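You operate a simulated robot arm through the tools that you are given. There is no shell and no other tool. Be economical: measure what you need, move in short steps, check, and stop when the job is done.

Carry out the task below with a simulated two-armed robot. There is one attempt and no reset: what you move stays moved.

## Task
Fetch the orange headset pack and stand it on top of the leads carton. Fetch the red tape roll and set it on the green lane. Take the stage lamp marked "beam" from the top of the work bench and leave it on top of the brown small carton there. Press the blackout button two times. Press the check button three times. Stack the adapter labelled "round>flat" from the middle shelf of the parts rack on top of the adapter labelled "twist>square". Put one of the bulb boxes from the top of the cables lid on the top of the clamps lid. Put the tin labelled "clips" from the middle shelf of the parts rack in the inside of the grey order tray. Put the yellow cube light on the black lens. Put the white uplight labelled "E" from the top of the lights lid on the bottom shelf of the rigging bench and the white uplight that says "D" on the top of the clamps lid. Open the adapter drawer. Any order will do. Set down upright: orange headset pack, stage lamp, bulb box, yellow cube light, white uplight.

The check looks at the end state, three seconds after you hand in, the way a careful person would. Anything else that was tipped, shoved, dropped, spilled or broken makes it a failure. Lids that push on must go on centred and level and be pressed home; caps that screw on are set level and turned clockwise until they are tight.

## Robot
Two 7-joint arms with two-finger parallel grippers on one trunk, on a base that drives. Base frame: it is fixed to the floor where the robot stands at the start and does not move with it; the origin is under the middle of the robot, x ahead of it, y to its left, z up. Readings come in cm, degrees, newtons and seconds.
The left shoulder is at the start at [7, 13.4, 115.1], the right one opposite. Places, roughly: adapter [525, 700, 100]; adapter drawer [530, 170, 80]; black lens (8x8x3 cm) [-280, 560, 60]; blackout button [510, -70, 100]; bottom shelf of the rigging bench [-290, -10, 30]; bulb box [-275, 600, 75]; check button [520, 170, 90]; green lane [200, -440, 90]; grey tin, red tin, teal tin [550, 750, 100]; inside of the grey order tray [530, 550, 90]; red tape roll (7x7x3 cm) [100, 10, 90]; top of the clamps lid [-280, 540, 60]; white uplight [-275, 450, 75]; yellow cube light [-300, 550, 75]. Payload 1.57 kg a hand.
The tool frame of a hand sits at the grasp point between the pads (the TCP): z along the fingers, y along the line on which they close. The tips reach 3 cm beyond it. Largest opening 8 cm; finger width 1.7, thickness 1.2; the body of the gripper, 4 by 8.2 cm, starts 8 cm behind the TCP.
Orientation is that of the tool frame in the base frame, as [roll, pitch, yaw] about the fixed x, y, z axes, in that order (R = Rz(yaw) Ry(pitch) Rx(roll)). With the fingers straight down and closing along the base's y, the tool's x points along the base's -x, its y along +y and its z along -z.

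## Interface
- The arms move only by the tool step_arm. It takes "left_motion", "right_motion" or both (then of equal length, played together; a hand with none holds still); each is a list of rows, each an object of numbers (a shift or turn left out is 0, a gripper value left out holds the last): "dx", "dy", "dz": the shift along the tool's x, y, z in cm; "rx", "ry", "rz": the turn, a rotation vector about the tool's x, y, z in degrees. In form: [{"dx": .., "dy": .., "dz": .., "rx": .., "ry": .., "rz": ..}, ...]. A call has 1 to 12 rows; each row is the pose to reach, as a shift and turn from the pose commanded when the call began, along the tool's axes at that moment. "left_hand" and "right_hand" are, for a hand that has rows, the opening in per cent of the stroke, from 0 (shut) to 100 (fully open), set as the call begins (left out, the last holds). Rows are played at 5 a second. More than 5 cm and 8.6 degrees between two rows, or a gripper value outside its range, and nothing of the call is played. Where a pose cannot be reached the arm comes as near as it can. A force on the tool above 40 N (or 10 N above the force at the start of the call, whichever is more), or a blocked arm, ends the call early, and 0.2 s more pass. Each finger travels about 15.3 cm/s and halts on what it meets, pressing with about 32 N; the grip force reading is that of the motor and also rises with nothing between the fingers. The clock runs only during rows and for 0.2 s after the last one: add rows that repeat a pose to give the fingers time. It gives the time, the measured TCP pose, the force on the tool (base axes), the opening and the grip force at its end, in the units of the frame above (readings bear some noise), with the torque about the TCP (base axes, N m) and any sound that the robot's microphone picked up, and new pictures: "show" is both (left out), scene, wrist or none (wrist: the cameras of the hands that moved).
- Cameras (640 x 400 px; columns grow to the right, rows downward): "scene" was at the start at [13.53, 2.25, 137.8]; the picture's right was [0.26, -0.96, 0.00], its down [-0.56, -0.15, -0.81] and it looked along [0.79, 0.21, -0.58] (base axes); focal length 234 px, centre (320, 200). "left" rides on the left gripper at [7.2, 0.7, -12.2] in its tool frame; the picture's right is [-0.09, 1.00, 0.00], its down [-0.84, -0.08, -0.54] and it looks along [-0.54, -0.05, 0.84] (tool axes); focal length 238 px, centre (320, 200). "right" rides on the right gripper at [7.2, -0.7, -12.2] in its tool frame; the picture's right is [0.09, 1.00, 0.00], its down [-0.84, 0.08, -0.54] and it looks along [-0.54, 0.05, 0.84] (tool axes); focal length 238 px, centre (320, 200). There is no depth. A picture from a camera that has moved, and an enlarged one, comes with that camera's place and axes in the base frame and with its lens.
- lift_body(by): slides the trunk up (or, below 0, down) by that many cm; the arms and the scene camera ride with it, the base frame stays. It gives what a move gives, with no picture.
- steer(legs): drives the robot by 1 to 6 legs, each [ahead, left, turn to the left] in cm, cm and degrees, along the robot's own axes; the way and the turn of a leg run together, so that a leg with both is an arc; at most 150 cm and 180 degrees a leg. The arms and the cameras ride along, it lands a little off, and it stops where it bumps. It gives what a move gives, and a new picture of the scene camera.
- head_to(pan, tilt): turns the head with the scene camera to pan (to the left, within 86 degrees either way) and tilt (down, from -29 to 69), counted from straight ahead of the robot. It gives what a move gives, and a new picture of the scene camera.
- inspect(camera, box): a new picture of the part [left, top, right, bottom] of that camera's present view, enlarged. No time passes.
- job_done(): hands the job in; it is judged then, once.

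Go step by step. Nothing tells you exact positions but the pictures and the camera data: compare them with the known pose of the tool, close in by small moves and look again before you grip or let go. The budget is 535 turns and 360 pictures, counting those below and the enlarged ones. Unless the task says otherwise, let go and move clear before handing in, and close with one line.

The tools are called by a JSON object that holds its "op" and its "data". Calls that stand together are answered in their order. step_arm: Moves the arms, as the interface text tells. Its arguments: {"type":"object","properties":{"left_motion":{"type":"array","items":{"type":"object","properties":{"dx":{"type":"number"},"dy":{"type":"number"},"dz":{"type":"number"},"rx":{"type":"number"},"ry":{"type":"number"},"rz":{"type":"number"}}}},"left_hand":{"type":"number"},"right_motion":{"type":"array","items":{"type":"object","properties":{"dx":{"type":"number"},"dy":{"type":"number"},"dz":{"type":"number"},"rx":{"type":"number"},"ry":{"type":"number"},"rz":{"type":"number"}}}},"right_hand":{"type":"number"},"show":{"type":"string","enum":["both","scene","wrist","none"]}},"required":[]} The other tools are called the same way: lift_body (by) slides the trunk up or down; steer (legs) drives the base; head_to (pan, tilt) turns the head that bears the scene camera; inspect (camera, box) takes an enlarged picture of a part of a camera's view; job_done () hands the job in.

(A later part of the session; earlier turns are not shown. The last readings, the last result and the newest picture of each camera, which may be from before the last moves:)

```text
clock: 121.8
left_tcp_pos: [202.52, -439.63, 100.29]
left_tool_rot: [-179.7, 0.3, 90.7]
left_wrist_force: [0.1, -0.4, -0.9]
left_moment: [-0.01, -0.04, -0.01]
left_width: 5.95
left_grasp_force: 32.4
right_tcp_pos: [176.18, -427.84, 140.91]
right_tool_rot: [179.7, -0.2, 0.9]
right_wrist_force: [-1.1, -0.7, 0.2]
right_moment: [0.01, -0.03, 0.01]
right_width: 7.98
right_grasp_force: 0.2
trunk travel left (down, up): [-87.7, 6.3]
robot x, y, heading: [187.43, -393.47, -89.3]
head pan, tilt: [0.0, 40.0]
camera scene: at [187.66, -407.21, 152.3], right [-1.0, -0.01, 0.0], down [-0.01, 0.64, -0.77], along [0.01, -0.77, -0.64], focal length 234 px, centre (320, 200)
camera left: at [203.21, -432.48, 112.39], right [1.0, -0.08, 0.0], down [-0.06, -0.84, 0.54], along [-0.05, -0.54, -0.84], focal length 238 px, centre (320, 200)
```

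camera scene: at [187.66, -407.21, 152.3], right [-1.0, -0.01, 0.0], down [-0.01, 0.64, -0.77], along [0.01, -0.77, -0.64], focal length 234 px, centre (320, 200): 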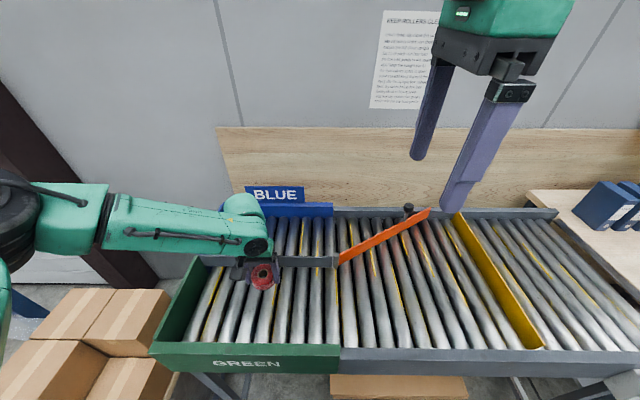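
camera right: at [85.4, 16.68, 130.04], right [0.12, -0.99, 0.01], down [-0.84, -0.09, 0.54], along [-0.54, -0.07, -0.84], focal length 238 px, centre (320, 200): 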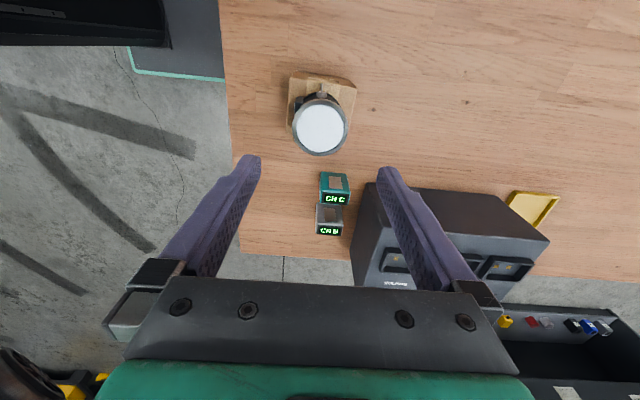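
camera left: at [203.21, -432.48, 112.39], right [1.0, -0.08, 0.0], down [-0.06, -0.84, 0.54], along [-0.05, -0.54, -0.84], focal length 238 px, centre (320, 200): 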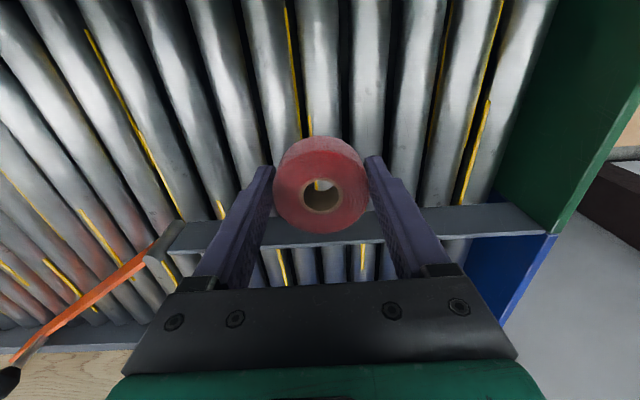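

{"op": "step_arm", "data": {"left_motion": [{"dx": 1, "dz": 2}, {"dx": 2, "dz": 4}, {"dx": 2, "dz": 5.5}, {"dx": 2, "dz": 6.5}, {"dx": 2, "dz": 7}, {"dx": 2, "dz": 7.5}, {"dx": 2, "dz": 8}, {"dx": 2, "dz": 8.5}, {"dx": 2, "dz": 9}, {"dx": 2, "dz": 9.5}, {"dx": 2, "dz": 10}, {"dx": 2, "dz": 10.5}], "show": "both"}}

```text
clock: 124.4
left_tcp_pos: [205.13, -435.06, 94.39]
left_tool_rot: [-179.9, 0.1, 90.7]
left_wrist_force: [-0.2, 0.1, -0.7]
left_moment: [-0.02, 0.0, 0.02]
left_width: 5.95
left_grasp_force: 31.9
left hand out of reach, approached as far as the arm can: row 1, 2, 3, 4, 5, 6, 7, 8, 9, 10, 11, 12
right_tcp_pos: [176.21, -427.5, 140.98]
right_tool_rot: [179.7, -0.2, 1.0]
right_wrist_force: [0.4, -0.3, 0.1]
right_moment: [0.0, -0.02, 0.01]
right_width: 7.99
right_grasp_force: 0.0
trunk travel left (down, up): [-87.7, 6.3]
robot x, y, heading: [187.47, -393.26, -89.2]
head pan, tilt: [0.0, 40.0]
camera scene: at [187.62, -407.01, 152.31], right [-1.0, -0.01, 0.0], down [-0.01, 0.64, -0.77], along [0.01, -0.77, -0.64], focal length 234 px, centre (320, 200)
camera left: at [205.73, -427.87, 106.42], right [1.0, -0.08, 0.0], down [-0.07, -0.84, 0.54], along [-0.05, -0.54, -0.84], focal length 238 px, centre (320, 200)
```

scene: 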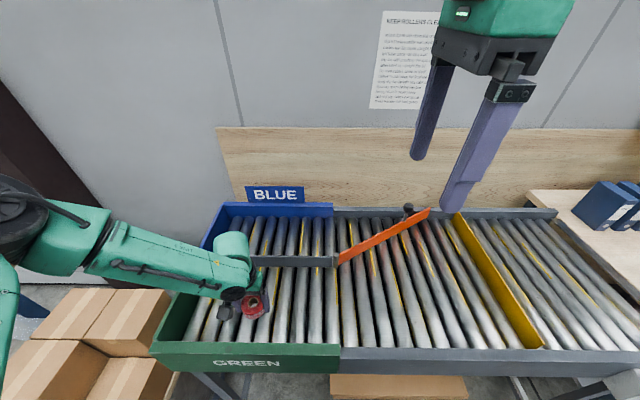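
left: 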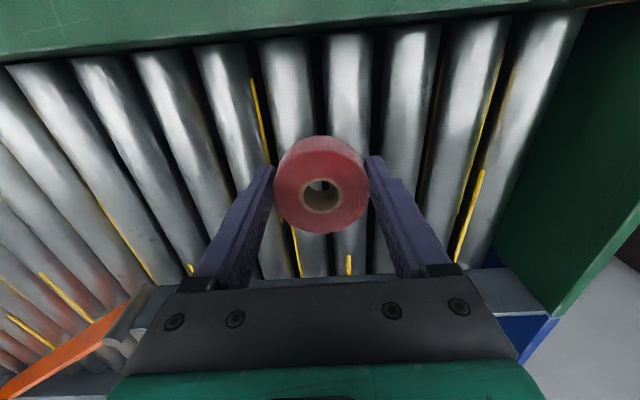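

{"op": "step_arm", "data": {"left_motion": [{"dz": -3}, {"dz": -6}], "show": "none"}}

{"op": "lift_body", "data": {"by": -7}}

{"op": "step_arm", "data": {"left_motion": [{"dz": 0.5}, {"dz": 1}, {"dz": 1.5}, {"dz": 2}, {"dz": 2.4}, {"dz": 2.8}, {"dz": 3.2}, {"dz": 3.6}, {"dz": 4}], "show": "wrist"}}

```text
clock: 125.0
left_tcp_pos: [205.14, -435.38, 100.56]
left_tool_rot: [-179.9, 0.1, 90.6]
left_wrist_force: [-0.7, -0.4, -0.1]
left_moment: [-0.01, -0.01, -0.05]
left_width: 5.91
left_grasp_force: 32.1
right_tcp_pos: [176.14, -427.41, 141.01]
right_tool_rot: [179.5, -0.2, 0.9]
right_wrist_force: [-0.4, 0.2, 0.5]
right_moment: [0.0, 0.0, 0.02]
right_width: 8.02
right_grasp_force: 0.0
trunk travel left (down, up): [-87.7, 6.3]
robot x, y, heading: [187.4, -393.1, -89.5]
head pan, tilt: [0.0, 40.0]
```

```text
clock: 126.1
left_tcp_pos: [205.17, -435.4, 93.55]
left_tool_rot: [-179.9, 0.1, 90.7]
left_wrist_force: [-0.2, -0.2, -0.7]
left_moment: [0.0, 0.02, -0.04]
left_width: 5.96
left_grasp_force: 32.1
right_tcp_pos: [176.25, -427.58, 133.91]
right_tool_rot: [179.6, -0.3, 1.0]
right_wrist_force: [0.7, -0.7, -0.7]
right_moment: [0.0, 0.01, -0.04]
right_width: 8.01
right_grasp_force: 0.1
trunk travel left (down, up): [-80.7, 13.3]
robot x, y, heading: [187.8, -393.31, -89.3]
head pan, tilt: [0.0, 40.0]
```

```text
clock: 127.7
left_tcp_pos: [205.27, -435.33, 90.94]
left_tool_rot: [179.9, 1.1, 90.8]
left_wrist_force: [3.9, 9.8, 23.7]
left_moment: [0.36, -0.09, 0.02]
left_width: 5.92
left_grasp_force: 32.0
right_tcp_pos: [176.16, -426.87, 134.09]
right_tool_rot: [179.4, -0.2, 1.1]
right_wrist_force: [-0.2, -0.1, 0.0]
right_moment: [0.01, 0.01, 0.0]
right_width: 7.96
right_grasp_force: 0.0
trunk travel left (down, up): [-80.7, 13.3]
robot x, y, heading: [187.1, -393.36, -89.3]
head pan, tilt: [0.0, 40.0]
stopped in row 8 (left hand): the force on the tool passed its limit (the readings are from after the stop); the commanded pose is now the measured one
camera left: at [205.8, -428.1, 102.9], right [1.0, -0.08, 0.0], down [-0.07, -0.83, 0.56], along [-0.04, -0.55, -0.83], focal length 238 px, centre (320, 200)
```

left: 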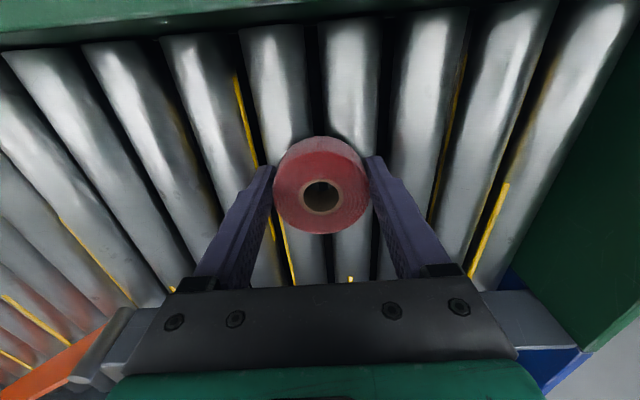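

Contact with the rollers. Ease off and release.

{"op": "step_arm", "data": {"left_motion": [{"dz": -0.3}, {"dz": -0.3}], "show": "none"}}

{"op": "step_arm", "data": {"left_motion": [{}, {}, {}, {"dz": -2}, {"dz": -5}, {"dz": -9}, {"dz": -13}, {"dz": -17}, {"dx": 4, "dz": -20}, {"dx": 7, "dz": -24}], "left_hand": 100, "show": "both"}}

```text
clock: 128.3
left_tcp_pos: [205.3, -435.77, 90.86]
left_tool_rot: [-179.9, 0.6, 90.7]
left_wrist_force: [-0.6, 1.3, 3.7]
left_moment: [-0.03, -0.01, -0.01]
left_width: 5.91
left_grasp_force: 31.4
right_tcp_pos: [176.14, -427.43, 133.88]
right_tool_rot: [179.4, -0.1, 1.0]
right_wrist_force: [0.0, 0.3, -0.1]
right_moment: [-0.01, 0.01, -0.03]
right_width: 8.03
right_grasp_force: 0.0
trunk travel left (down, up): [-80.7, 13.3]
robot x, y, heading: [187.62, -393.56, -89.3]
head pan, tilt: [0.0, 40.0]
```

```text
clock: 130.5
left_tcp_pos: [205.24, -427.95, 115.08]
left_tool_rot: [-180.0, 0.9, 90.7]
left_wrist_force: [-0.2, 0.1, -0.2]
left_moment: [-0.01, -0.01, -0.01]
left_width: 8.02
left_grasp_force: 0.0
right_tcp_pos: [176.17, -427.14, 134.03]
right_tool_rot: [179.4, -0.2, 1.1]
right_wrist_force: [0.3, -0.3, 0.7]
right_moment: [-0.03, 0.02, 0.03]
right_width: 8.0
right_grasp_force: 0.1
trunk travel left (down, up): [-80.7, 13.3]
robot x, y, heading: [187.23, -393.55, -89.3]
head pan, tilt: [0.0, 40.0]
camera scene: at [187.67, -406.64, 145.35], right [-1.0, -0.01, 0.0], down [-0.01, 0.64, -0.77], along [0.01, -0.77, -0.64], focal length 234 px, centre (320, 200)
camera left: at [205.84, -420.76, 127.06], right [1.0, -0.08, 0.0], down [-0.07, -0.83, 0.55], along [-0.04, -0.55, -0.83], focal length 238 px, centre (320, 200)
```

scene: 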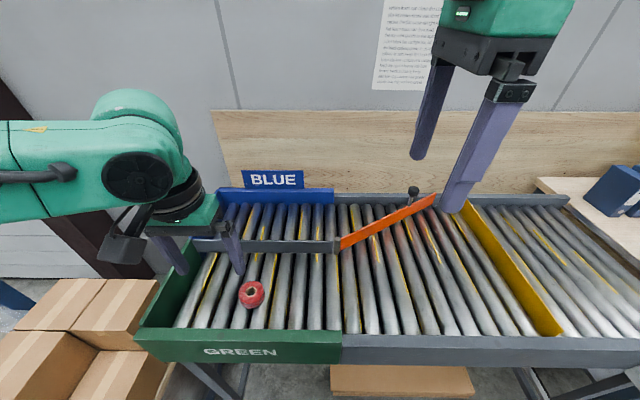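
left: 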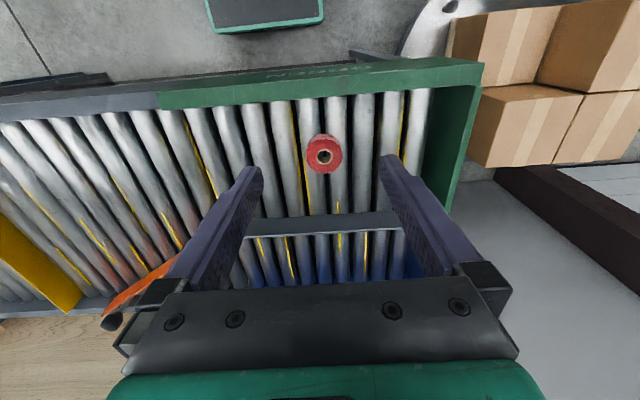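

Tape is on the green lane. Backing off and turning toward +x to find a route to the blackout button.

{"op": "steer", "data": {"legs": [[-60, 0, 0], [0, 0, 90]]}}

{"op": "head_to", "data": {"pan": 15, "tilt": 15}}

```text
clock: 137.8
left_tcp_pos: [220.55, -313.77, 115.07]
left_tool_rot: [-180.0, 0.7, -177.6]
left_wrist_force: [0.4, -0.4, -0.1]
left_moment: [0.01, 0.04, -0.01]
left_width: 7.99
left_grasp_force: 0.0
right_tcp_pos: [220.56, -342.71, 133.93]
right_tool_rot: [179.6, -0.2, 92.7]
right_wrist_force: [-0.1, 0.5, 0.2]
right_moment: [0.02, 0.02, 0.0]
right_width: 7.99
right_grasp_force: 0.1
trunk travel left (down, up): [-80.7, 13.3]
robot x, y, heading: [186.32, -332.3, 2.3]
head pan, tilt: [0.0, 40.0]
camera scene: at [199.68, -331.91, 145.31], right [0.04, -1.0, 0.0], down [-0.64, -0.03, -0.77], along [0.77, 0.03, -0.64], focal length 234 px, centre (320, 200)
```

scene: 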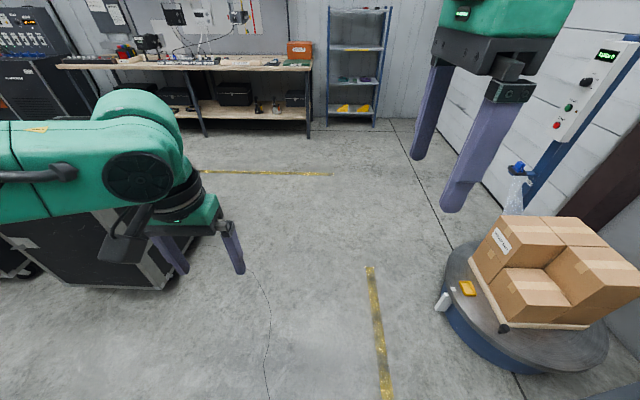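

```text
clock: 138.7
left_tcp_pos: [220.6, -313.64, 114.95]
left_tool_rot: [-180.0, 0.7, -177.6]
left_wrist_force: [0.6, -0.6, -0.4]
left_moment: [-0.01, 0.02, 0.02]
left_width: 7.99
left_grasp_force: 0.1
right_tcp_pos: [220.63, -342.63, 133.97]
right_tool_rot: [179.6, -0.2, 92.7]
right_wrist_force: [0.5, -0.1, 0.2]
right_moment: [0.04, -0.03, 0.02]
right_width: 8.01
right_grasp_force: 0.1
trunk travel left (down, up): [-80.7, 13.3]
robot x, y, heading: [185.89, -332.45, 2.4]
head pan, tilt: [15.0, 15.0]
camera scene: at [200.1, -329.45, 149.26], right [0.3, -0.95, 0.0], down [-0.25, -0.08, -0.97], along [0.92, 0.29, -0.26], focal length 234 px, centre (320, 200)
```

scene: 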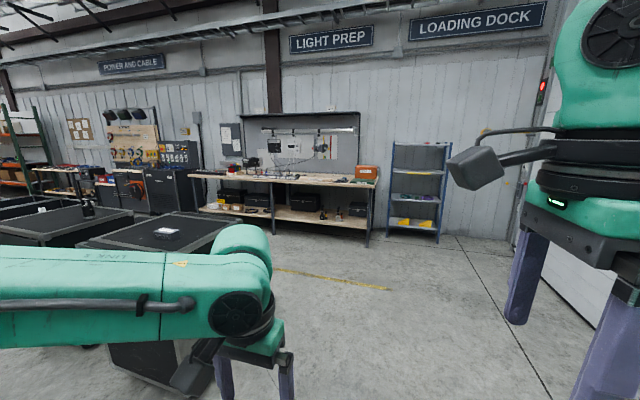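

{"op": "inspect", "data": {"camera": "scene", "box": [140, 90, 300, 220]}}

```text
3.08 times, centred on (220, 155) of scene
camera zoom: at [200.1, -329.45, 149.26], right [0.3, -0.95, 0.0], down [-0.25, -0.08, -0.97], along [0.92, 0.29, -0.26], focal length 720 px, centre (628, 338)
```

zoom: 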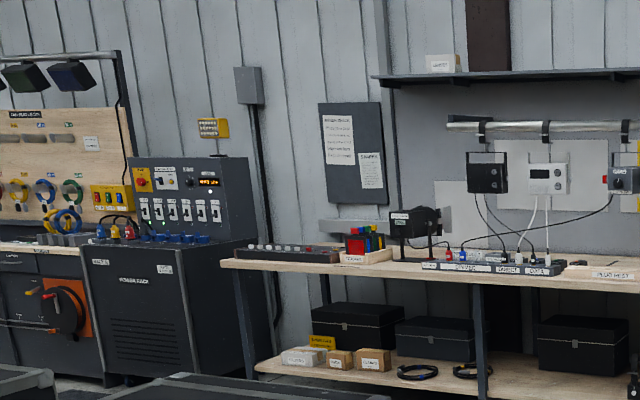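

The desk with faders sits on the left end of the light prep bench, near the given blackout place. Driving along in front of the bench.

{"op": "steer", "data": {"legs": [[150, 0, -2.4], [70, 0, 0], [0, 150, 0], [0, 90, 0]]}}

{"op": "head_to", "data": {"pan": 0, "tilt": 25}}

```text
clock: 160.6
left_tcp_pos: [421.33, -65.72, 114.91]
left_tool_rot: [-179.9, 0.8, -177.1]
left_wrist_force: [-0.3, -0.5, -0.7]
left_moment: [-0.01, 0.02, 0.03]
left_width: 7.98
left_grasp_force: 0.1
right_tcp_pos: [421.7, -94.86, 133.88]
right_tool_rot: [179.5, -0.2, 93.1]
right_wrist_force: [-0.6, 0.7, 0.1]
right_moment: [0.03, -0.03, -0.02]
right_width: 8.0
right_grasp_force: 0.0
trunk travel left (down, up): [-80.7, 13.3]
robot x, y, heading: [387.32, -84.69, 2.7]
head pan, tilt: [15.0, 15.0]
camera scene: at [401.09, -81.79, 149.27], right [0.31, -0.95, 0.0], down [-0.25, -0.08, -0.97], along [0.92, 0.3, -0.26], focal length 234 px, centre (320, 200)
```

scene: 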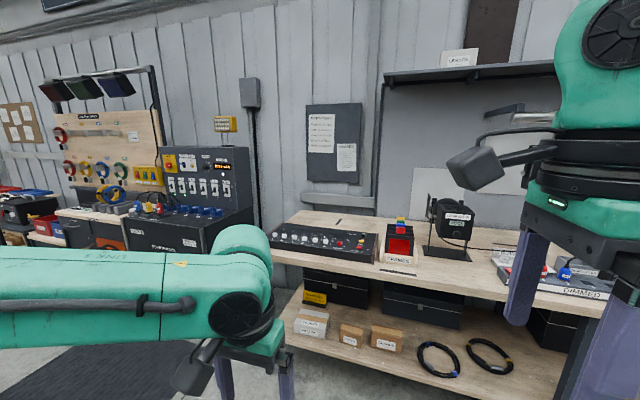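

```text
clock: 161.4
left_tcp_pos: [421.43, -65.74, 114.95]
left_tool_rot: [-180.0, 0.6, -177.1]
left_wrist_force: [0.6, 0.9, 0.0]
left_moment: [-0.01, -0.03, 0.0]
left_width: 7.98
left_grasp_force: 0.1
right_tcp_pos: [421.64, -94.56, 133.87]
right_tool_rot: [179.6, -0.3, 93.2]
right_wrist_force: [-0.3, 0.0, -0.1]
right_moment: [-0.01, 0.02, 0.0]
right_width: 8.04
right_grasp_force: 0.0
trunk travel left (down, up): [-80.7, 13.3]
robot x, y, heading: [387.21, -85.03, 2.8]
head pan, tilt: [0.0, 25.0]
camera scene: at [401.39, -84.06, 147.65], right [0.05, -1.0, 0.0], down [-0.42, -0.02, -0.91], along [0.91, 0.05, -0.42], focal length 234 px, centre (320, 200)
```

scene: 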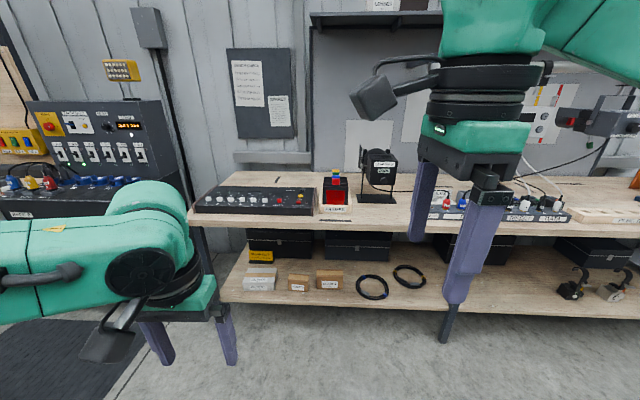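

{"op": "inspect", "data": {"camera": "scene", "box": [180, 150, 360, 240]}}

{"op": "inspect", "data": {"camera": "scene", "box": [0, 80, 180, 200]}}

```text
3.56 times, centred on (270, 195) of scene
camera zoom: at [401.39, -84.06, 147.65], right [0.05, -1.0, 0.0], down [-0.42, -0.02, -0.91], along [0.91, 0.05, -0.42], focal length 833 px, centre (498, 218)
```

zoom: 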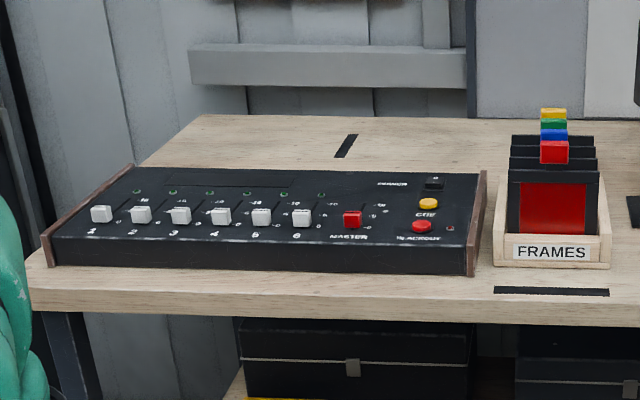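

```text
3.33 times, centred on (90, 140) of scene
camera zoom: at [401.39, -84.06, 147.65], right [0.05, -1.0, 0.0], down [-0.42, -0.02, -0.91], along [0.91, 0.05, -0.42], focal length 780 px, centre (1087, 400)
```

zoom: 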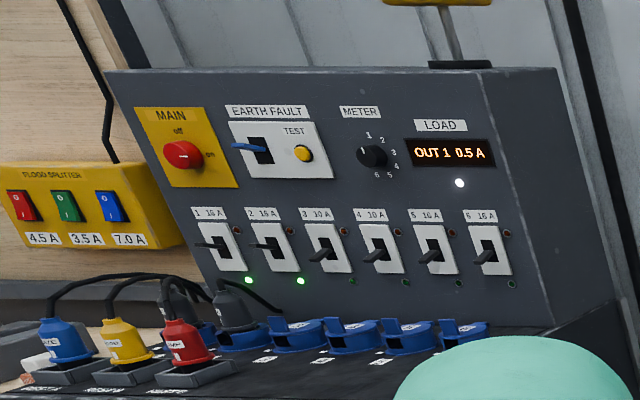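

The red BLACKOUT button is at ≈(510,-67). Approach and use the closed left fingertips.

{"op": "steer", "data": {"legs": [[66, -3, -2.8]]}}

{"op": "step_arm", "data": {"left_motion": [{"dx": -1}, {"dx": -3}], "left_hand": 0, "show": "wrist"}}

```text
clock: 165.1
left_tcp_pos: [487.99, -68.12, 115.02]
left_tool_rot: [-179.9, 0.7, -179.6]
left_wrist_force: [0.1, -1.3, 0.4]
left_moment: [0.0, 0.01, 0.0]
left_width: 7.98
left_grasp_force: 0.1
right_tcp_pos: [487.09, -97.04, 133.99]
right_tool_rot: [179.5, -0.3, 90.9]
right_wrist_force: [0.4, -0.1, 0.4]
right_moment: [0.01, -0.04, -0.04]
right_width: 8.01
right_grasp_force: 0.0
trunk travel left (down, up): [-80.7, 13.3]
robot x, y, heading: [452.79, -85.78, 0.7]
head pan, tilt: [0.0, 25.0]
camera scene: at [467.17, -85.61, 147.66], right [0.01, -1.0, 0.0], down [-0.42, 0.0, -0.91], along [0.91, 0.01, -0.42], focal length 234 px, centre (320, 200)
```

scene: 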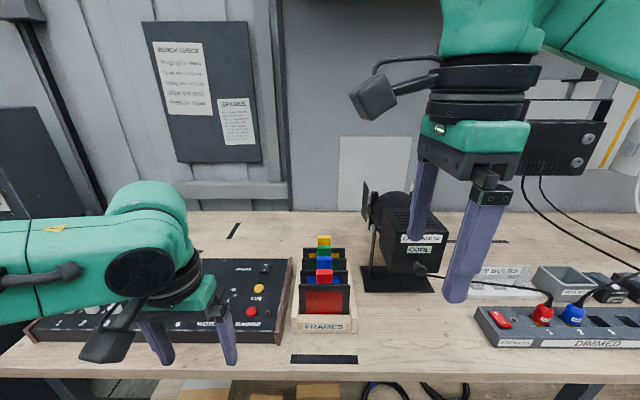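

```text
clock: 165.7
left_tcp_pos: [491.24, -68.26, 115.06]
left_tool_rot: [-179.9, 0.6, -179.4]
left_wrist_force: [0.0, -0.3, -0.6]
left_moment: [-0.01, 0.01, -0.03]
left_width: 0.01
left_grasp_force: 21.0
right_tcp_pos: [487.33, -97.1, 133.91]
right_tool_rot: [179.6, -0.2, 90.9]
right_wrist_force: [0.1, 0.4, 0.5]
right_moment: [-0.02, 0.0, 0.02]
right_width: 8.01
right_grasp_force: 0.1
trunk travel left (down, up): [-80.7, 13.3]
robot x, y, heading: [453.28, -85.78, 0.4]
head pan, tilt: [0.0, 25.0]
camera left: at [483.93, -67.71, 127.02], right [0.08, 1.0, 0.0], down [0.83, -0.07, 0.55], along [0.55, -0.05, -0.83], focal length 238 px, centre (320, 200)
```

left: 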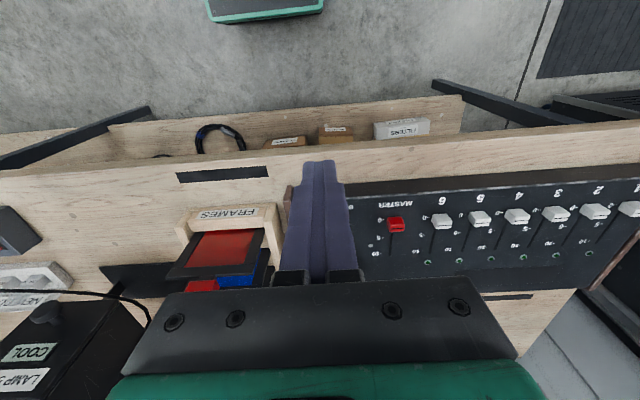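

{"op": "steer", "data": {"legs": [[7, 5, -0.5]]}}

{"op": "step_arm", "data": {"left_motion": [{"dx": -3, "dy": -1}, {"dx": -7, "dy": -2}, {"dx": -11, "dy": -4}], "show": "both"}}

```text
clock: 166.8
left_tcp_pos: [497.69, -63.83, 115.25]
left_tool_rot: [179.8, 0.8, -180.0]
left_wrist_force: [0.3, 0.3, 0.2]
left_moment: [0.04, -0.03, 0.01]
left_width: 0.02
left_grasp_force: 21.5
right_tcp_pos: [493.46, -92.83, 134.06]
right_tool_rot: [179.3, -0.4, 90.4]
right_wrist_force: [-1.1, 1.2, 0.0]
right_moment: [-0.01, -0.07, -0.01]
right_width: 7.99
right_grasp_force: 0.1
trunk travel left (down, up): [-80.7, 13.3]
robot x, y, heading: [459.92, -80.65, 0.1]
head pan, tilt: [0.0, 25.0]
camera scene: at [473.63, -81.24, 147.71], right [0.0, -1.0, 0.0], down [-0.42, 0.0, -0.91], along [0.91, 0.0, -0.42], focal length 234 px, centre (320, 200)
```

scene: 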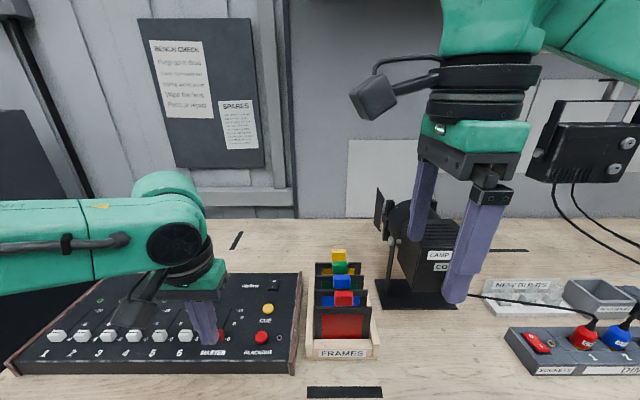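

```text
clock: 167.6
left_tcp_pos: [509.55, -67.41, 114.71]
left_tool_rot: [-179.7, 0.5, -180.0]
left_wrist_force: [1.0, 0.2, -0.4]
left_moment: [-0.03, 0.05, -0.01]
left_width: 0.01
left_grasp_force: 21.2
right_tcp_pos: [494.29, -92.34, 133.85]
right_tool_rot: [179.6, 0.0, 90.3]
right_wrist_force: [0.3, -0.6, -0.2]
right_moment: [-0.03, 0.03, -0.01]
right_width: 8.03
right_grasp_force: 0.1
trunk travel left (down, up): [-80.7, 13.3]
robot x, y, heading: [459.92, -80.81, -0.1]
head pan, tilt: [0.0, 25.0]
camera scene: at [474.69, -80.7, 147.59], right [0.0, -1.0, 0.0], down [-0.43, 0.0, -0.9], along [0.9, 0.0, -0.43], focal length 234 px, centre (320, 200)
camera left: at [502.37, -66.85, 126.75], right [0.09, 1.0, 0.0], down [0.83, -0.08, 0.55], along [0.55, -0.05, -0.84], focal length 238 px, centre (320, 200)
```

scene: 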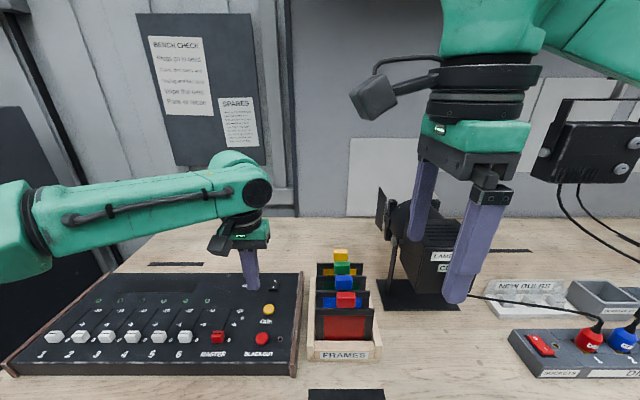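
left: 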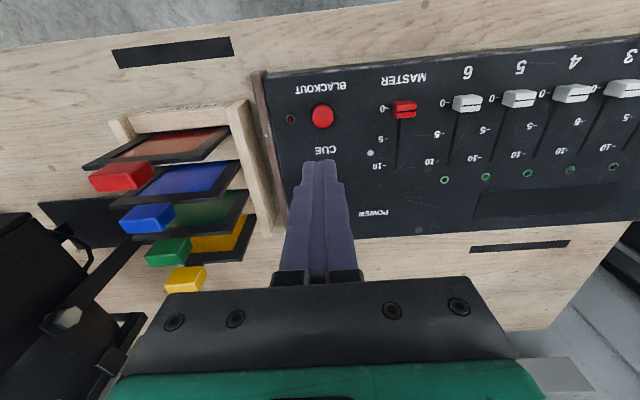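

{"op": "step_arm", "data": {"left_motion": [{"dx": -0.5, "dz": 4}, {"dx": -0.5, "dz": 8}, {"dx": -0.5, "dz": 12}], "show": "wrist"}}

{"op": "inspect", "data": {"camera": "scene", "box": [180, 260, 340, 380]}}

```text
clock: 168.3
left_tcp_pos: [510.06, -67.77, 103.16]
left_tool_rot: [-179.9, 0.7, 179.9]
left_wrist_force: [0.2, -0.4, -0.4]
left_moment: [-0.01, 0.03, 0.0]
left_width: 0.0
left_grasp_force: 21.3
right_tcp_pos: [493.89, -92.44, 133.91]
right_tool_rot: [179.7, -0.2, 90.3]
right_wrist_force: [-0.2, 0.1, -0.1]
right_moment: [0.03, 0.0, 0.01]
right_width: 8.0
right_grasp_force: 0.1
trunk travel left (down, up): [-80.7, 13.3]
robot x, y, heading: [460.14, -80.64, -0.1]
head pan, tilt: [0.0, 25.0]
camera left: at [502.78, -67.19, 115.23], right [0.09, 1.0, 0.0], down [0.83, -0.08, 0.55], along [0.55, -0.05, -0.83], focal length 238 px, centre (320, 200)
```

left: 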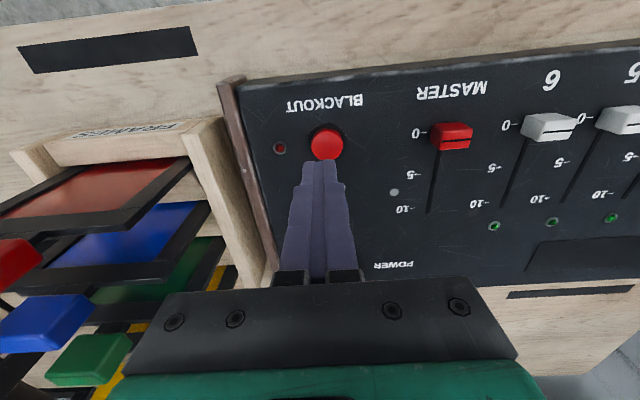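

```text
3.33 times, centred on (260, 320) of scene
camera zoom: at [474.3, -80.77, 147.64], right [0.0, -1.0, 0.0], down [-0.42, 0.0, -0.91], along [0.91, 0.0, -0.42], focal length 780 px, centre (520, -200)
```

zoom: 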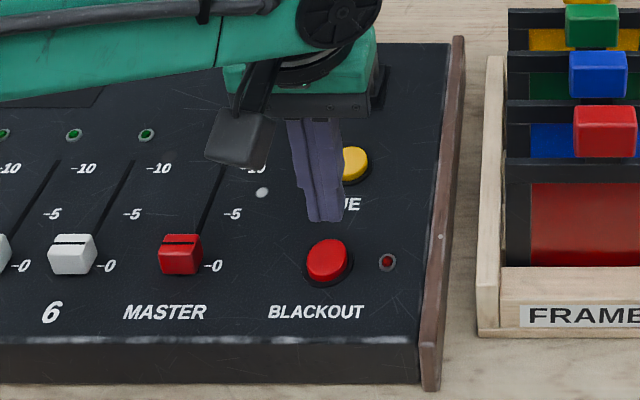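

{"op": "step_arm", "data": {"left_motion": [{"dy": 0.5, "dz": 2}, {"dy": 0.5, "dz": 3.4}, {"dy": 0.5, "dz": 3.8}, {"dy": 0.5, "dz": 4.2}, {"dy": 0.5, "dz": 4.5}, {"dy": 0.5, "dz": 4.8}, {"dy": 0.5, "dz": 5.1}], "show": "wrist"}}

```text
clock: 169.9
left_tcp_pos: [509.56, -66.77, 98.41]
left_tool_rot: [-179.8, 0.9, 179.9]
left_wrist_force: [1.5, -0.8, 4.9]
left_moment: [-0.05, -0.07, -0.01]
left_width: 0.0
left_grasp_force: 21.4
left hand out of reach, approached as far as the arm can: row 4, 5, 6, 7
right_tcp_pos: [493.84, -92.64, 134.0]
right_tool_rot: [179.5, -0.2, 90.3]
right_wrist_force: [0.2, -0.1, -0.4]
right_moment: [0.01, 0.0, -0.02]
right_width: 7.98
right_grasp_force: 0.0
trunk travel left (down, up): [-80.7, 13.3]
robot x, y, heading: [460.0, -80.78, -0.2]
head pan, tilt: [0.0, 25.0]
heard: click
camera left: at [502.11, -66.16, 110.41], right [0.09, 1.0, 0.0], down [0.83, -0.08, 0.56], along [0.55, -0.05, -0.83], focal length 238 px, centre (320, 200)
```

left: 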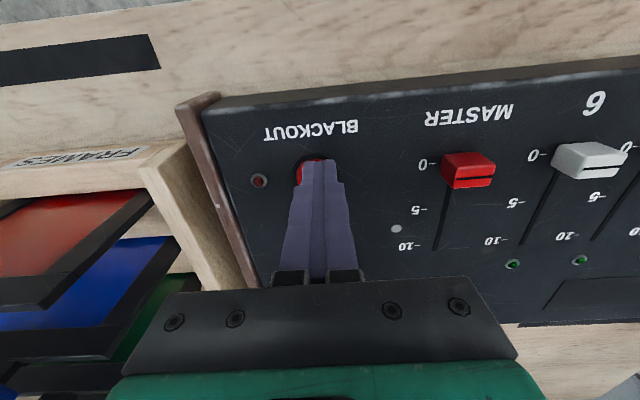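

One click heard. Release and press once more.

{"op": "step_arm", "data": {"left_motion": [{"dz": -1}, {"dz": -2}, {"dz": -2}], "show": "wrist"}}

{"op": "step_arm", "data": {"left_motion": [{"dz": 1}, {"dz": 1.5}, {"dz": 1.8}, {"dz": 2.1}, {"dz": 2.4}], "show": "wrist"}}

```text
clock: 170.8
left_tcp_pos: [509.43, -66.78, 100.26]
left_tool_rot: [-179.9, 0.6, 180.0]
left_wrist_force: [0.1, 0.3, 0.0]
left_moment: [0.0, 0.0, 0.02]
left_width: 0.0
left_grasp_force: 20.9
right_tcp_pos: [493.85, -92.4, 133.94]
right_tool_rot: [179.7, -0.1, 90.3]
right_wrist_force: [-0.9, 0.6, 0.8]
right_moment: [-0.03, 0.01, -0.02]
right_width: 8.01
right_grasp_force: 0.1
trunk travel left (down, up): [-80.7, 13.3]
robot x, y, heading: [459.99, -80.59, -0.1]
head pan, tilt: [0.0, 25.0]
camera left: at [502.15, -66.1, 112.35], right [0.09, 1.0, 0.0], down [0.83, -0.08, 0.55], along [0.55, -0.05, -0.83], focal length 238 px, centre (320, 200)
```

left: 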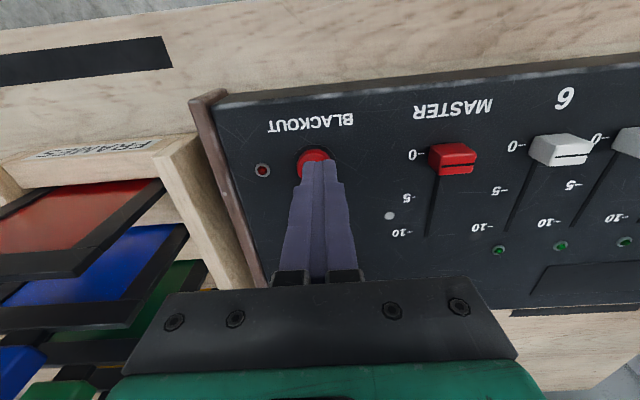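

```text
clock: 171.9
left_tcp_pos: [509.4, -66.77, 98.21]
left_tool_rot: [-179.9, 1.0, 180.0]
left_wrist_force: [7.5, -2.0, 13.9]
left_moment: [-0.06, -0.21, 0.01]
left_width: 0.01
left_grasp_force: 21.0
right_tcp_pos: [493.92, -92.68, 133.93]
right_tool_rot: [179.5, -0.4, 90.3]
right_wrist_force: [0.1, -0.2, 0.1]
right_moment: [-0.02, 0.01, 0.01]
right_width: 7.99
right_grasp_force: 0.0
trunk travel left (down, up): [-80.7, 13.3]
robot x, y, heading: [460.0, -80.96, 0.0]
head pan, tilt: [0.0, 25.0]
heard: click
camera left: at [502.02, -66.16, 110.18], right [0.09, 1.0, 0.0], down [0.83, -0.08, 0.56], along [0.55, -0.05, -0.83], focal length 238 px, centre (320, 200)
```

left: 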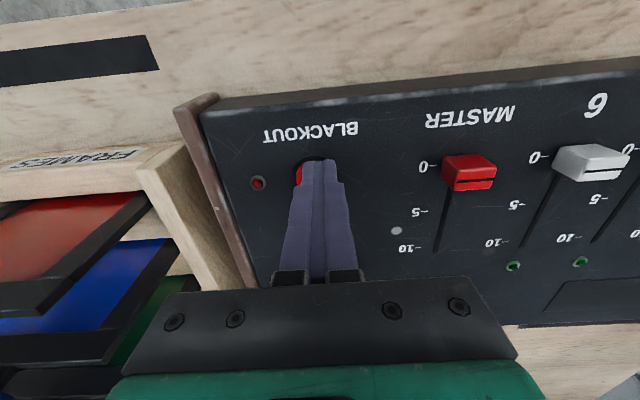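

Second click. Raise and check.

{"op": "step_arm", "data": {"left_motion": [{"dz": -3}, {"dz": -7}, {"dx": 3, "dz": -11}, {"dx": 7, "dz": -14}, {"dx": 11, "dz": -16}], "show": "wrist"}}

{"op": "inspect", "data": {"camera": "scene", "box": [180, 260, 340, 380]}}

```text
clock: 173.2
left_tcp_pos: [498.28, -66.62, 113.67]
left_tool_rot: [-179.9, 0.8, -180.0]
left_wrist_force: [-0.3, -0.8, 0.0]
left_moment: [0.01, 0.01, -0.01]
left_width: 0.01
left_grasp_force: 21.0
right_tcp_pos: [493.7, -92.46, 134.09]
right_tool_rot: [179.4, -0.2, 90.4]
right_wrist_force: [-0.9, 0.8, 0.1]
right_moment: [-0.02, 0.0, -0.01]
right_width: 7.96
right_grasp_force: 0.1
trunk travel left (down, up): [-80.7, 13.3]
robot x, y, heading: [460.2, -80.73, 0.0]
head pan, tilt: [0.0, 25.0]
camera left: at [490.96, -66.05, 125.72], right [0.09, 1.0, 0.0], down [0.83, -0.08, 0.55], along [0.55, -0.05, -0.83], focal length 238 px, centre (320, 200)
```

left: 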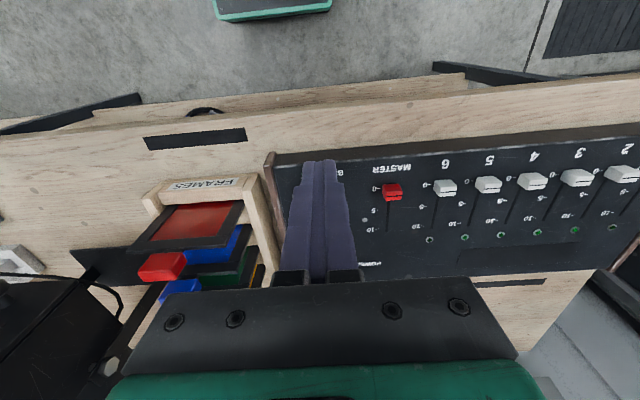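

```text
3.33 times, centred on (260, 320) of scene
camera zoom: at [473.97, -80.82, 147.67], right [0.0, -1.0, 0.0], down [-0.42, 0.0, -0.91], along [0.91, 0.0, -0.42], focal length 780 px, centre (520, -200)
```

zoom: 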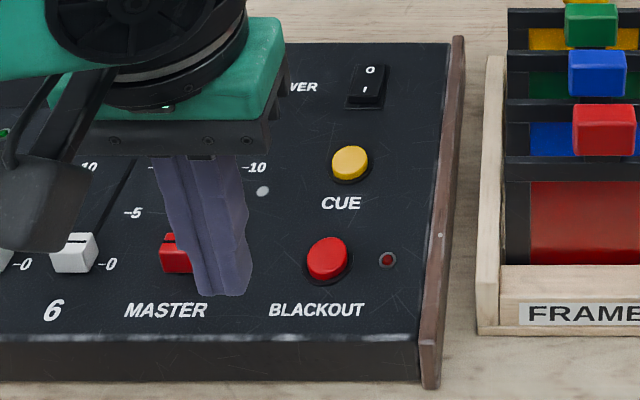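

Both presses done. Backing off and looking left along the wall.

{"op": "steer", "data": {"legs": [[-55, 0, 0]]}}

{"op": "head_to", "data": {"pan": 55, "tilt": 20}}

```text
clock: 176.3
left_tcp_pos: [443.47, -66.65, 113.63]
left_tool_rot: [-179.9, 0.6, 179.3]
left_wrist_force: [0.2, -0.2, 0.3]
left_moment: [0.0, 0.01, -0.02]
left_width: 0.01
left_grasp_force: 21.2
right_tcp_pos: [438.63, -92.55, 133.81]
right_tool_rot: [179.6, -0.1, 89.8]
right_wrist_force: [0.6, -0.3, 0.6]
right_moment: [0.04, 0.03, 0.05]
right_width: 7.99
right_grasp_force: 0.0
trunk travel left (down, up): [-80.7, 13.3]
robot x, y, heading: [404.7, -80.49, -0.6]
head pan, tilt: [0.0, 25.0]
camera scene: at [419.16, -80.7, 147.62], right [-0.01, -1.0, 0.0], down [-0.42, 0.0, -0.91], along [0.91, -0.01, -0.42], focal length 234 px, centre (320, 200)
```

scene: 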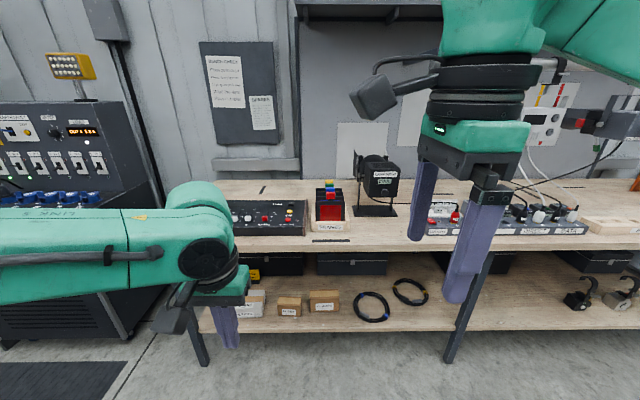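

```text
clock: 177.6
left_tcp_pos: [443.43, -66.7, 113.75]
left_tool_rot: [-179.8, 0.7, 179.3]
left_wrist_force: [0.3, -0.1, 0.2]
left_moment: [0.01, 0.01, -0.03]
left_width: 0.0
left_grasp_force: 21.1
right_tcp_pos: [438.66, -92.58, 133.92]
right_tool_rot: [179.6, -0.2, 89.7]
right_wrist_force: [-0.8, 0.6, -0.8]
right_moment: [0.01, -0.03, 0.0]
right_width: 7.99
right_grasp_force: 0.1
trunk travel left (down, up): [-80.7, 13.3]
robot x, y, heading: [404.92, -80.5, -0.5]
head pan, tilt: [55.0, 20.0]
camera scene: at [415.23, -73.03, 148.45], right [0.81, -0.58, 0.0], down [-0.2, -0.28, -0.94], along [0.55, 0.76, -0.34], focal length 234 px, centre (320, 200)
```

scene: 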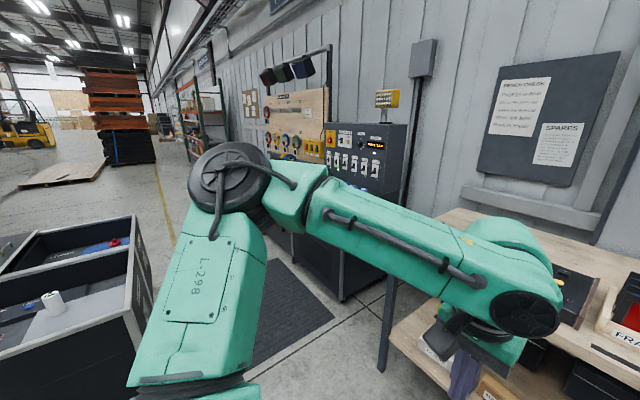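

Cases on the left have their east face at x≈396; the corridor centre is x≈447. Going along it.

{"op": "steer", "data": {"legs": [[42, 0, 0.5], [0, 120, 0]]}}

{"op": "head_to", "data": {"pan": 35, "tilt": 25}}

```text
clock: 185.8
left_tcp_pos: [484.91, 52.69, 113.57]
left_tool_rot: [-179.9, 0.7, -179.2]
left_wrist_force: [0.0, 0.3, -0.3]
left_moment: [0.0, 0.0, -0.04]
left_width: 0.03
left_grasp_force: 21.2
right_tcp_pos: [480.69, 26.9, 133.96]
right_tool_rot: [179.6, -0.2, 91.2]
right_wrist_force: [0.1, 0.5, -0.4]
right_moment: [0.0, -0.01, 0.02]
right_width: 7.99
right_grasp_force: 0.1
trunk travel left (down, up): [-80.7, 13.3]
robot x, y, heading: [446.57, 37.93, 0.8]
head pan, tilt: [55.0, 20.0]
camera scene: at [456.84, 45.67, 148.46], right [0.83, -0.56, 0.0], down [-0.19, -0.28, -0.94], along [0.53, 0.78, -0.34], focal length 234 px, centre (320, 200)
```

scene: 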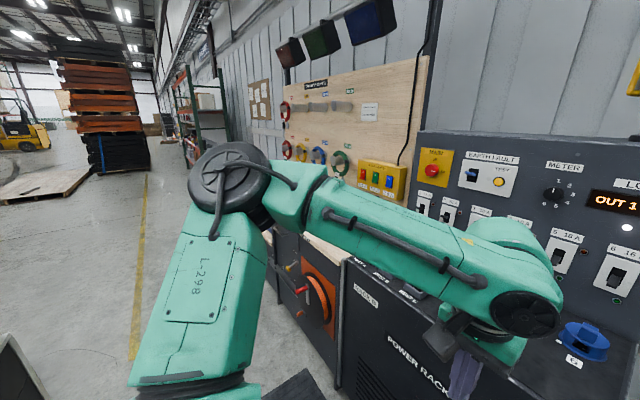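

```text
clock: 186.6
left_tcp_pos: [484.9, 52.83, 113.6]
left_tool_rot: [-179.9, 0.7, -179.1]
left_wrist_force: [-0.4, -0.2, 0.0]
left_moment: [0.01, -0.03, -0.06]
left_width: 0.0
left_grasp_force: 21.3
right_tcp_pos: [480.66, 26.89, 134.02]
right_tool_rot: [179.5, -0.2, 91.1]
right_wrist_force: [0.1, 0.2, -0.6]
right_moment: [-0.02, -0.02, 0.01]
right_width: 8.0
right_grasp_force: 0.0
trunk travel left (down, up): [-80.7, 13.3]
robot x, y, heading: [446.71, 38.2, 1.2]
head pan, tilt: [35.0, 25.0]
camera scene: at [459.07, 43.47, 147.65], right [0.59, -0.81, 0.0], down [-0.34, -0.25, -0.91], along [0.73, 0.53, -0.42], focal length 234 px, centre (320, 200)
```

scene: 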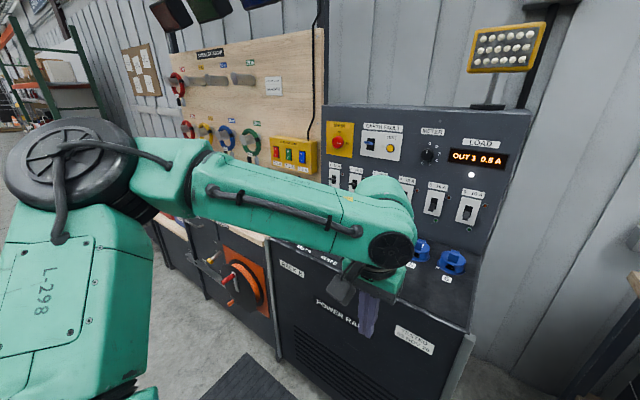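

{"op": "steer", "data": {"legs": [[-8, 0, -1], [0, 115, 0]]}}

{"op": "head_to", "data": {"pan": 0, "tilt": 30}}

```text
clock: 193.1
left_tcp_pos: [477.82, 165.38, 113.54]
left_tool_rot: [-179.9, 0.6, 179.6]
left_wrist_force: [-0.3, 0.8, 0.0]
left_moment: [-0.01, -0.02, -0.01]
left_width: 0.0
left_grasp_force: 21.7
right_tcp_pos: [472.96, 139.57, 133.91]
right_tool_rot: [179.4, -0.3, 89.9]
right_wrist_force: [-1.1, 0.6, 0.9]
right_moment: [0.0, -0.01, 0.0]
right_width: 7.97
right_grasp_force: 0.1
trunk travel left (down, up): [-80.7, 13.3]
robot x, y, heading: [438.92, 151.76, -0.7]
head pan, tilt: [35.0, 25.0]
camera scene: at [451.8, 156.62, 147.65], right [0.57, -0.82, 0.0], down [-0.35, -0.24, -0.91], along [0.75, 0.52, -0.42], focal length 234 px, centre (320, 200)
```

scene: 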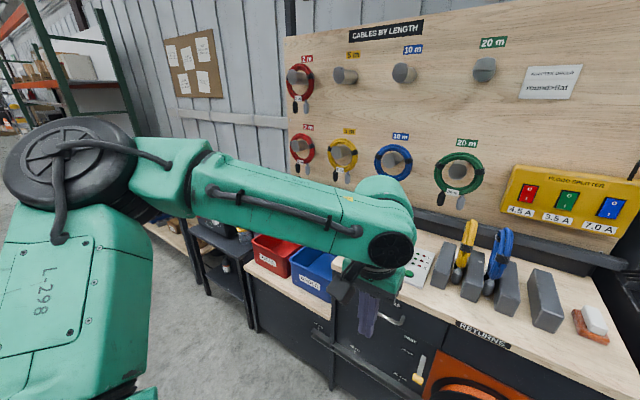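

```text
clock: 194.1
left_tcp_pos: [477.89, 165.35, 113.65]
left_tool_rot: [-179.9, 0.7, 179.6]
left_wrist_force: [0.4, 0.4, 0.7]
left_moment: [-0.02, 0.0, -0.01]
left_width: 0.01
left_grasp_force: 21.2
right_tcp_pos: [472.99, 139.6, 134.0]
right_tool_rot: [179.6, -0.2, 89.9]
right_wrist_force: [0.6, 0.4, 0.0]
right_moment: [0.01, 0.01, 0.0]
right_width: 8.0
right_grasp_force: 0.0
trunk travel left (down, up): [-80.7, 13.3]
robot x, y, heading: [439.26, 151.59, -0.3]
head pan, tilt: [0.0, 30.0]
camera scene: at [453.26, 151.42, 146.85], right [-0.01, -1.0, 0.0], down [-0.5, 0.0, -0.87], along [0.87, 0.0, -0.5], focal length 234 px, centre (320, 200)
```

scene: 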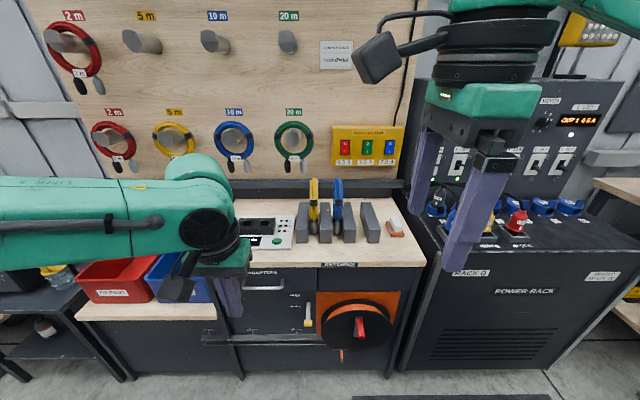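

{"op": "inspect", "data": {"camera": "scene", "box": [200, 190, 360, 310]}}

```text
3.33 times, centred on (280, 250) of scene
camera zoom: at [453.26, 151.42, 146.85], right [-0.01, -1.0, 0.0], down [-0.5, 0.0, -0.87], along [0.87, 0.0, -0.5], focal length 780 px, centre (453, 33)
```

zoom: 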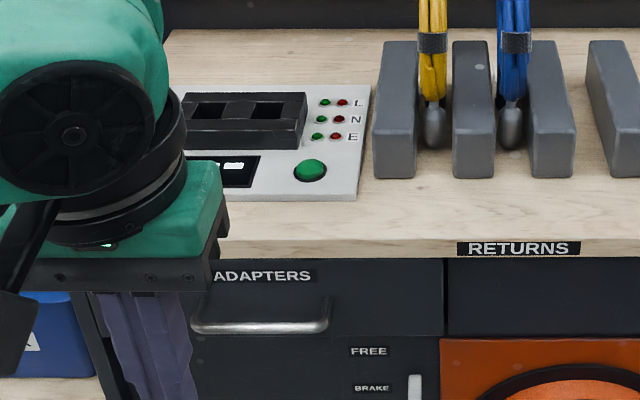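

The green check button is at ≈(524,168); ADAPTERS drawer below. Approaching.

{"op": "steer", "data": {"legs": [[33, 3, 0.3]]}}

{"op": "inspect", "data": {"camera": "left", "box": [0, 0, 640, 400]}}

```text
clock: 196.3
left_tcp_pos: [509.96, 168.36, 113.65]
left_tool_rot: [-179.9, 0.9, 179.7]
left_wrist_force: [0.2, 0.6, 0.1]
left_moment: [0.0, 0.0, -0.02]
left_width: 0.0
left_grasp_force: 21.2
right_tcp_pos: [505.18, 142.45, 134.04]
right_tool_rot: [179.3, -0.2, 90.1]
right_wrist_force: [-0.7, 0.7, 0.3]
right_moment: [0.0, -0.05, 0.01]
right_width: 8.02
right_grasp_force: 0.1
trunk travel left (down, up): [-80.7, 13.3]
robot x, y, heading: [471.26, 154.4, 0.0]
head pan, tilt: [0.0, 30.0]
camera scene: at [485.32, 154.25, 146.88], right [0.0, -1.0, 0.0], down [-0.5, 0.0, -0.87], along [0.87, 0.0, -0.5], focal length 234 px, centre (320, 200)
```

scene: 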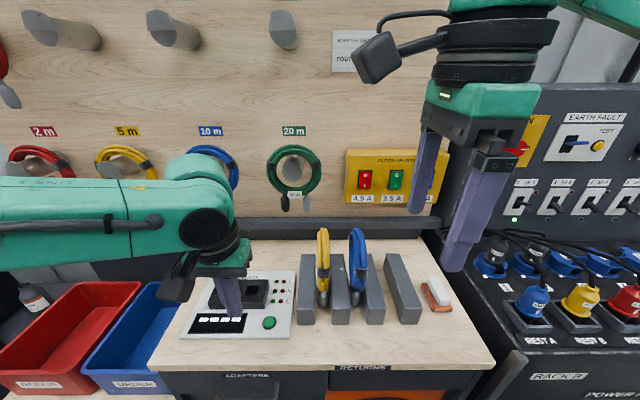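

```text
1.00 times, centred on (320, 200) of left
camera zoom: at [502.6, 168.95, 125.71], right [0.1, 1.0, 0.0], down [0.83, -0.08, 0.55], along [0.55, -0.05, -0.83], focal length 238 px, centre (320, 200)
```

zoom: 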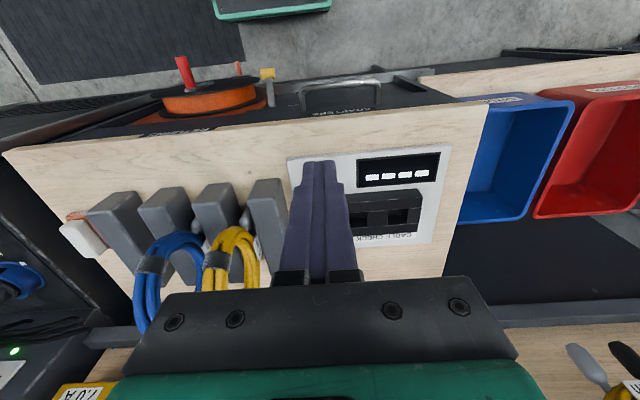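

{"op": "step_arm", "data": {"left_motion": [{"dx": -4, "dy": -0.6}, {"dx": -8, "dy": -1.2}, {"dx": -11.1, "dy": -1.2, "dz": 3}, {"dx": -11.1, "dy": -1.2, "dz": 7}, {"dx": -11.1, "dy": -1.2, "dz": 11}, {"dx": -11.1, "dy": -1.2, "dz": 14}], "show": "wrist"}}

```text
clock: 197.7
left_tcp_pos: [520.99, 167.17, 100.29]
left_tool_rot: [-179.8, 0.7, 179.7]
left_wrist_force: [0.2, 0.0, 0.4]
left_moment: [0.02, 0.03, 0.03]
left_width: 0.01
left_grasp_force: 20.5
left hand out of reach, approached as far as the arm can: row 6
right_tcp_pos: [505.41, 142.65, 133.86]
right_tool_rot: [179.6, -0.2, 90.1]
right_wrist_force: [-0.1, -0.6, 0.1]
right_moment: [-0.01, -0.01, 0.03]
right_width: 7.97
right_grasp_force: 0.0
trunk travel left (down, up): [-80.7, 13.3]
robot x, y, heading: [471.4, 154.38, -0.1]
head pan, tilt: [0.0, 30.0]
camera left: at [513.73, 167.86, 112.29], right [0.1, 1.0, 0.0], down [0.83, -0.08, 0.55], along [0.55, -0.06, -0.83], focal length 238 px, centre (320, 200)
```

left: 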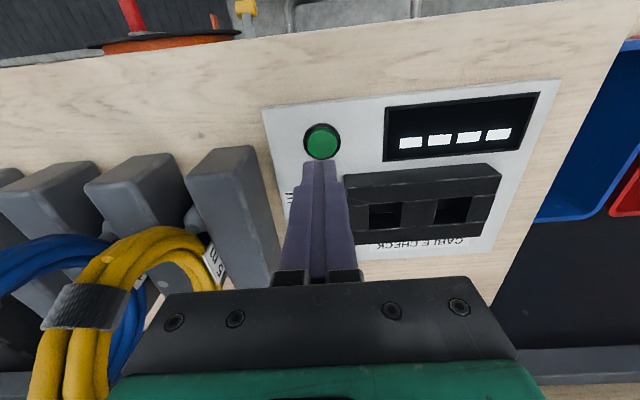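

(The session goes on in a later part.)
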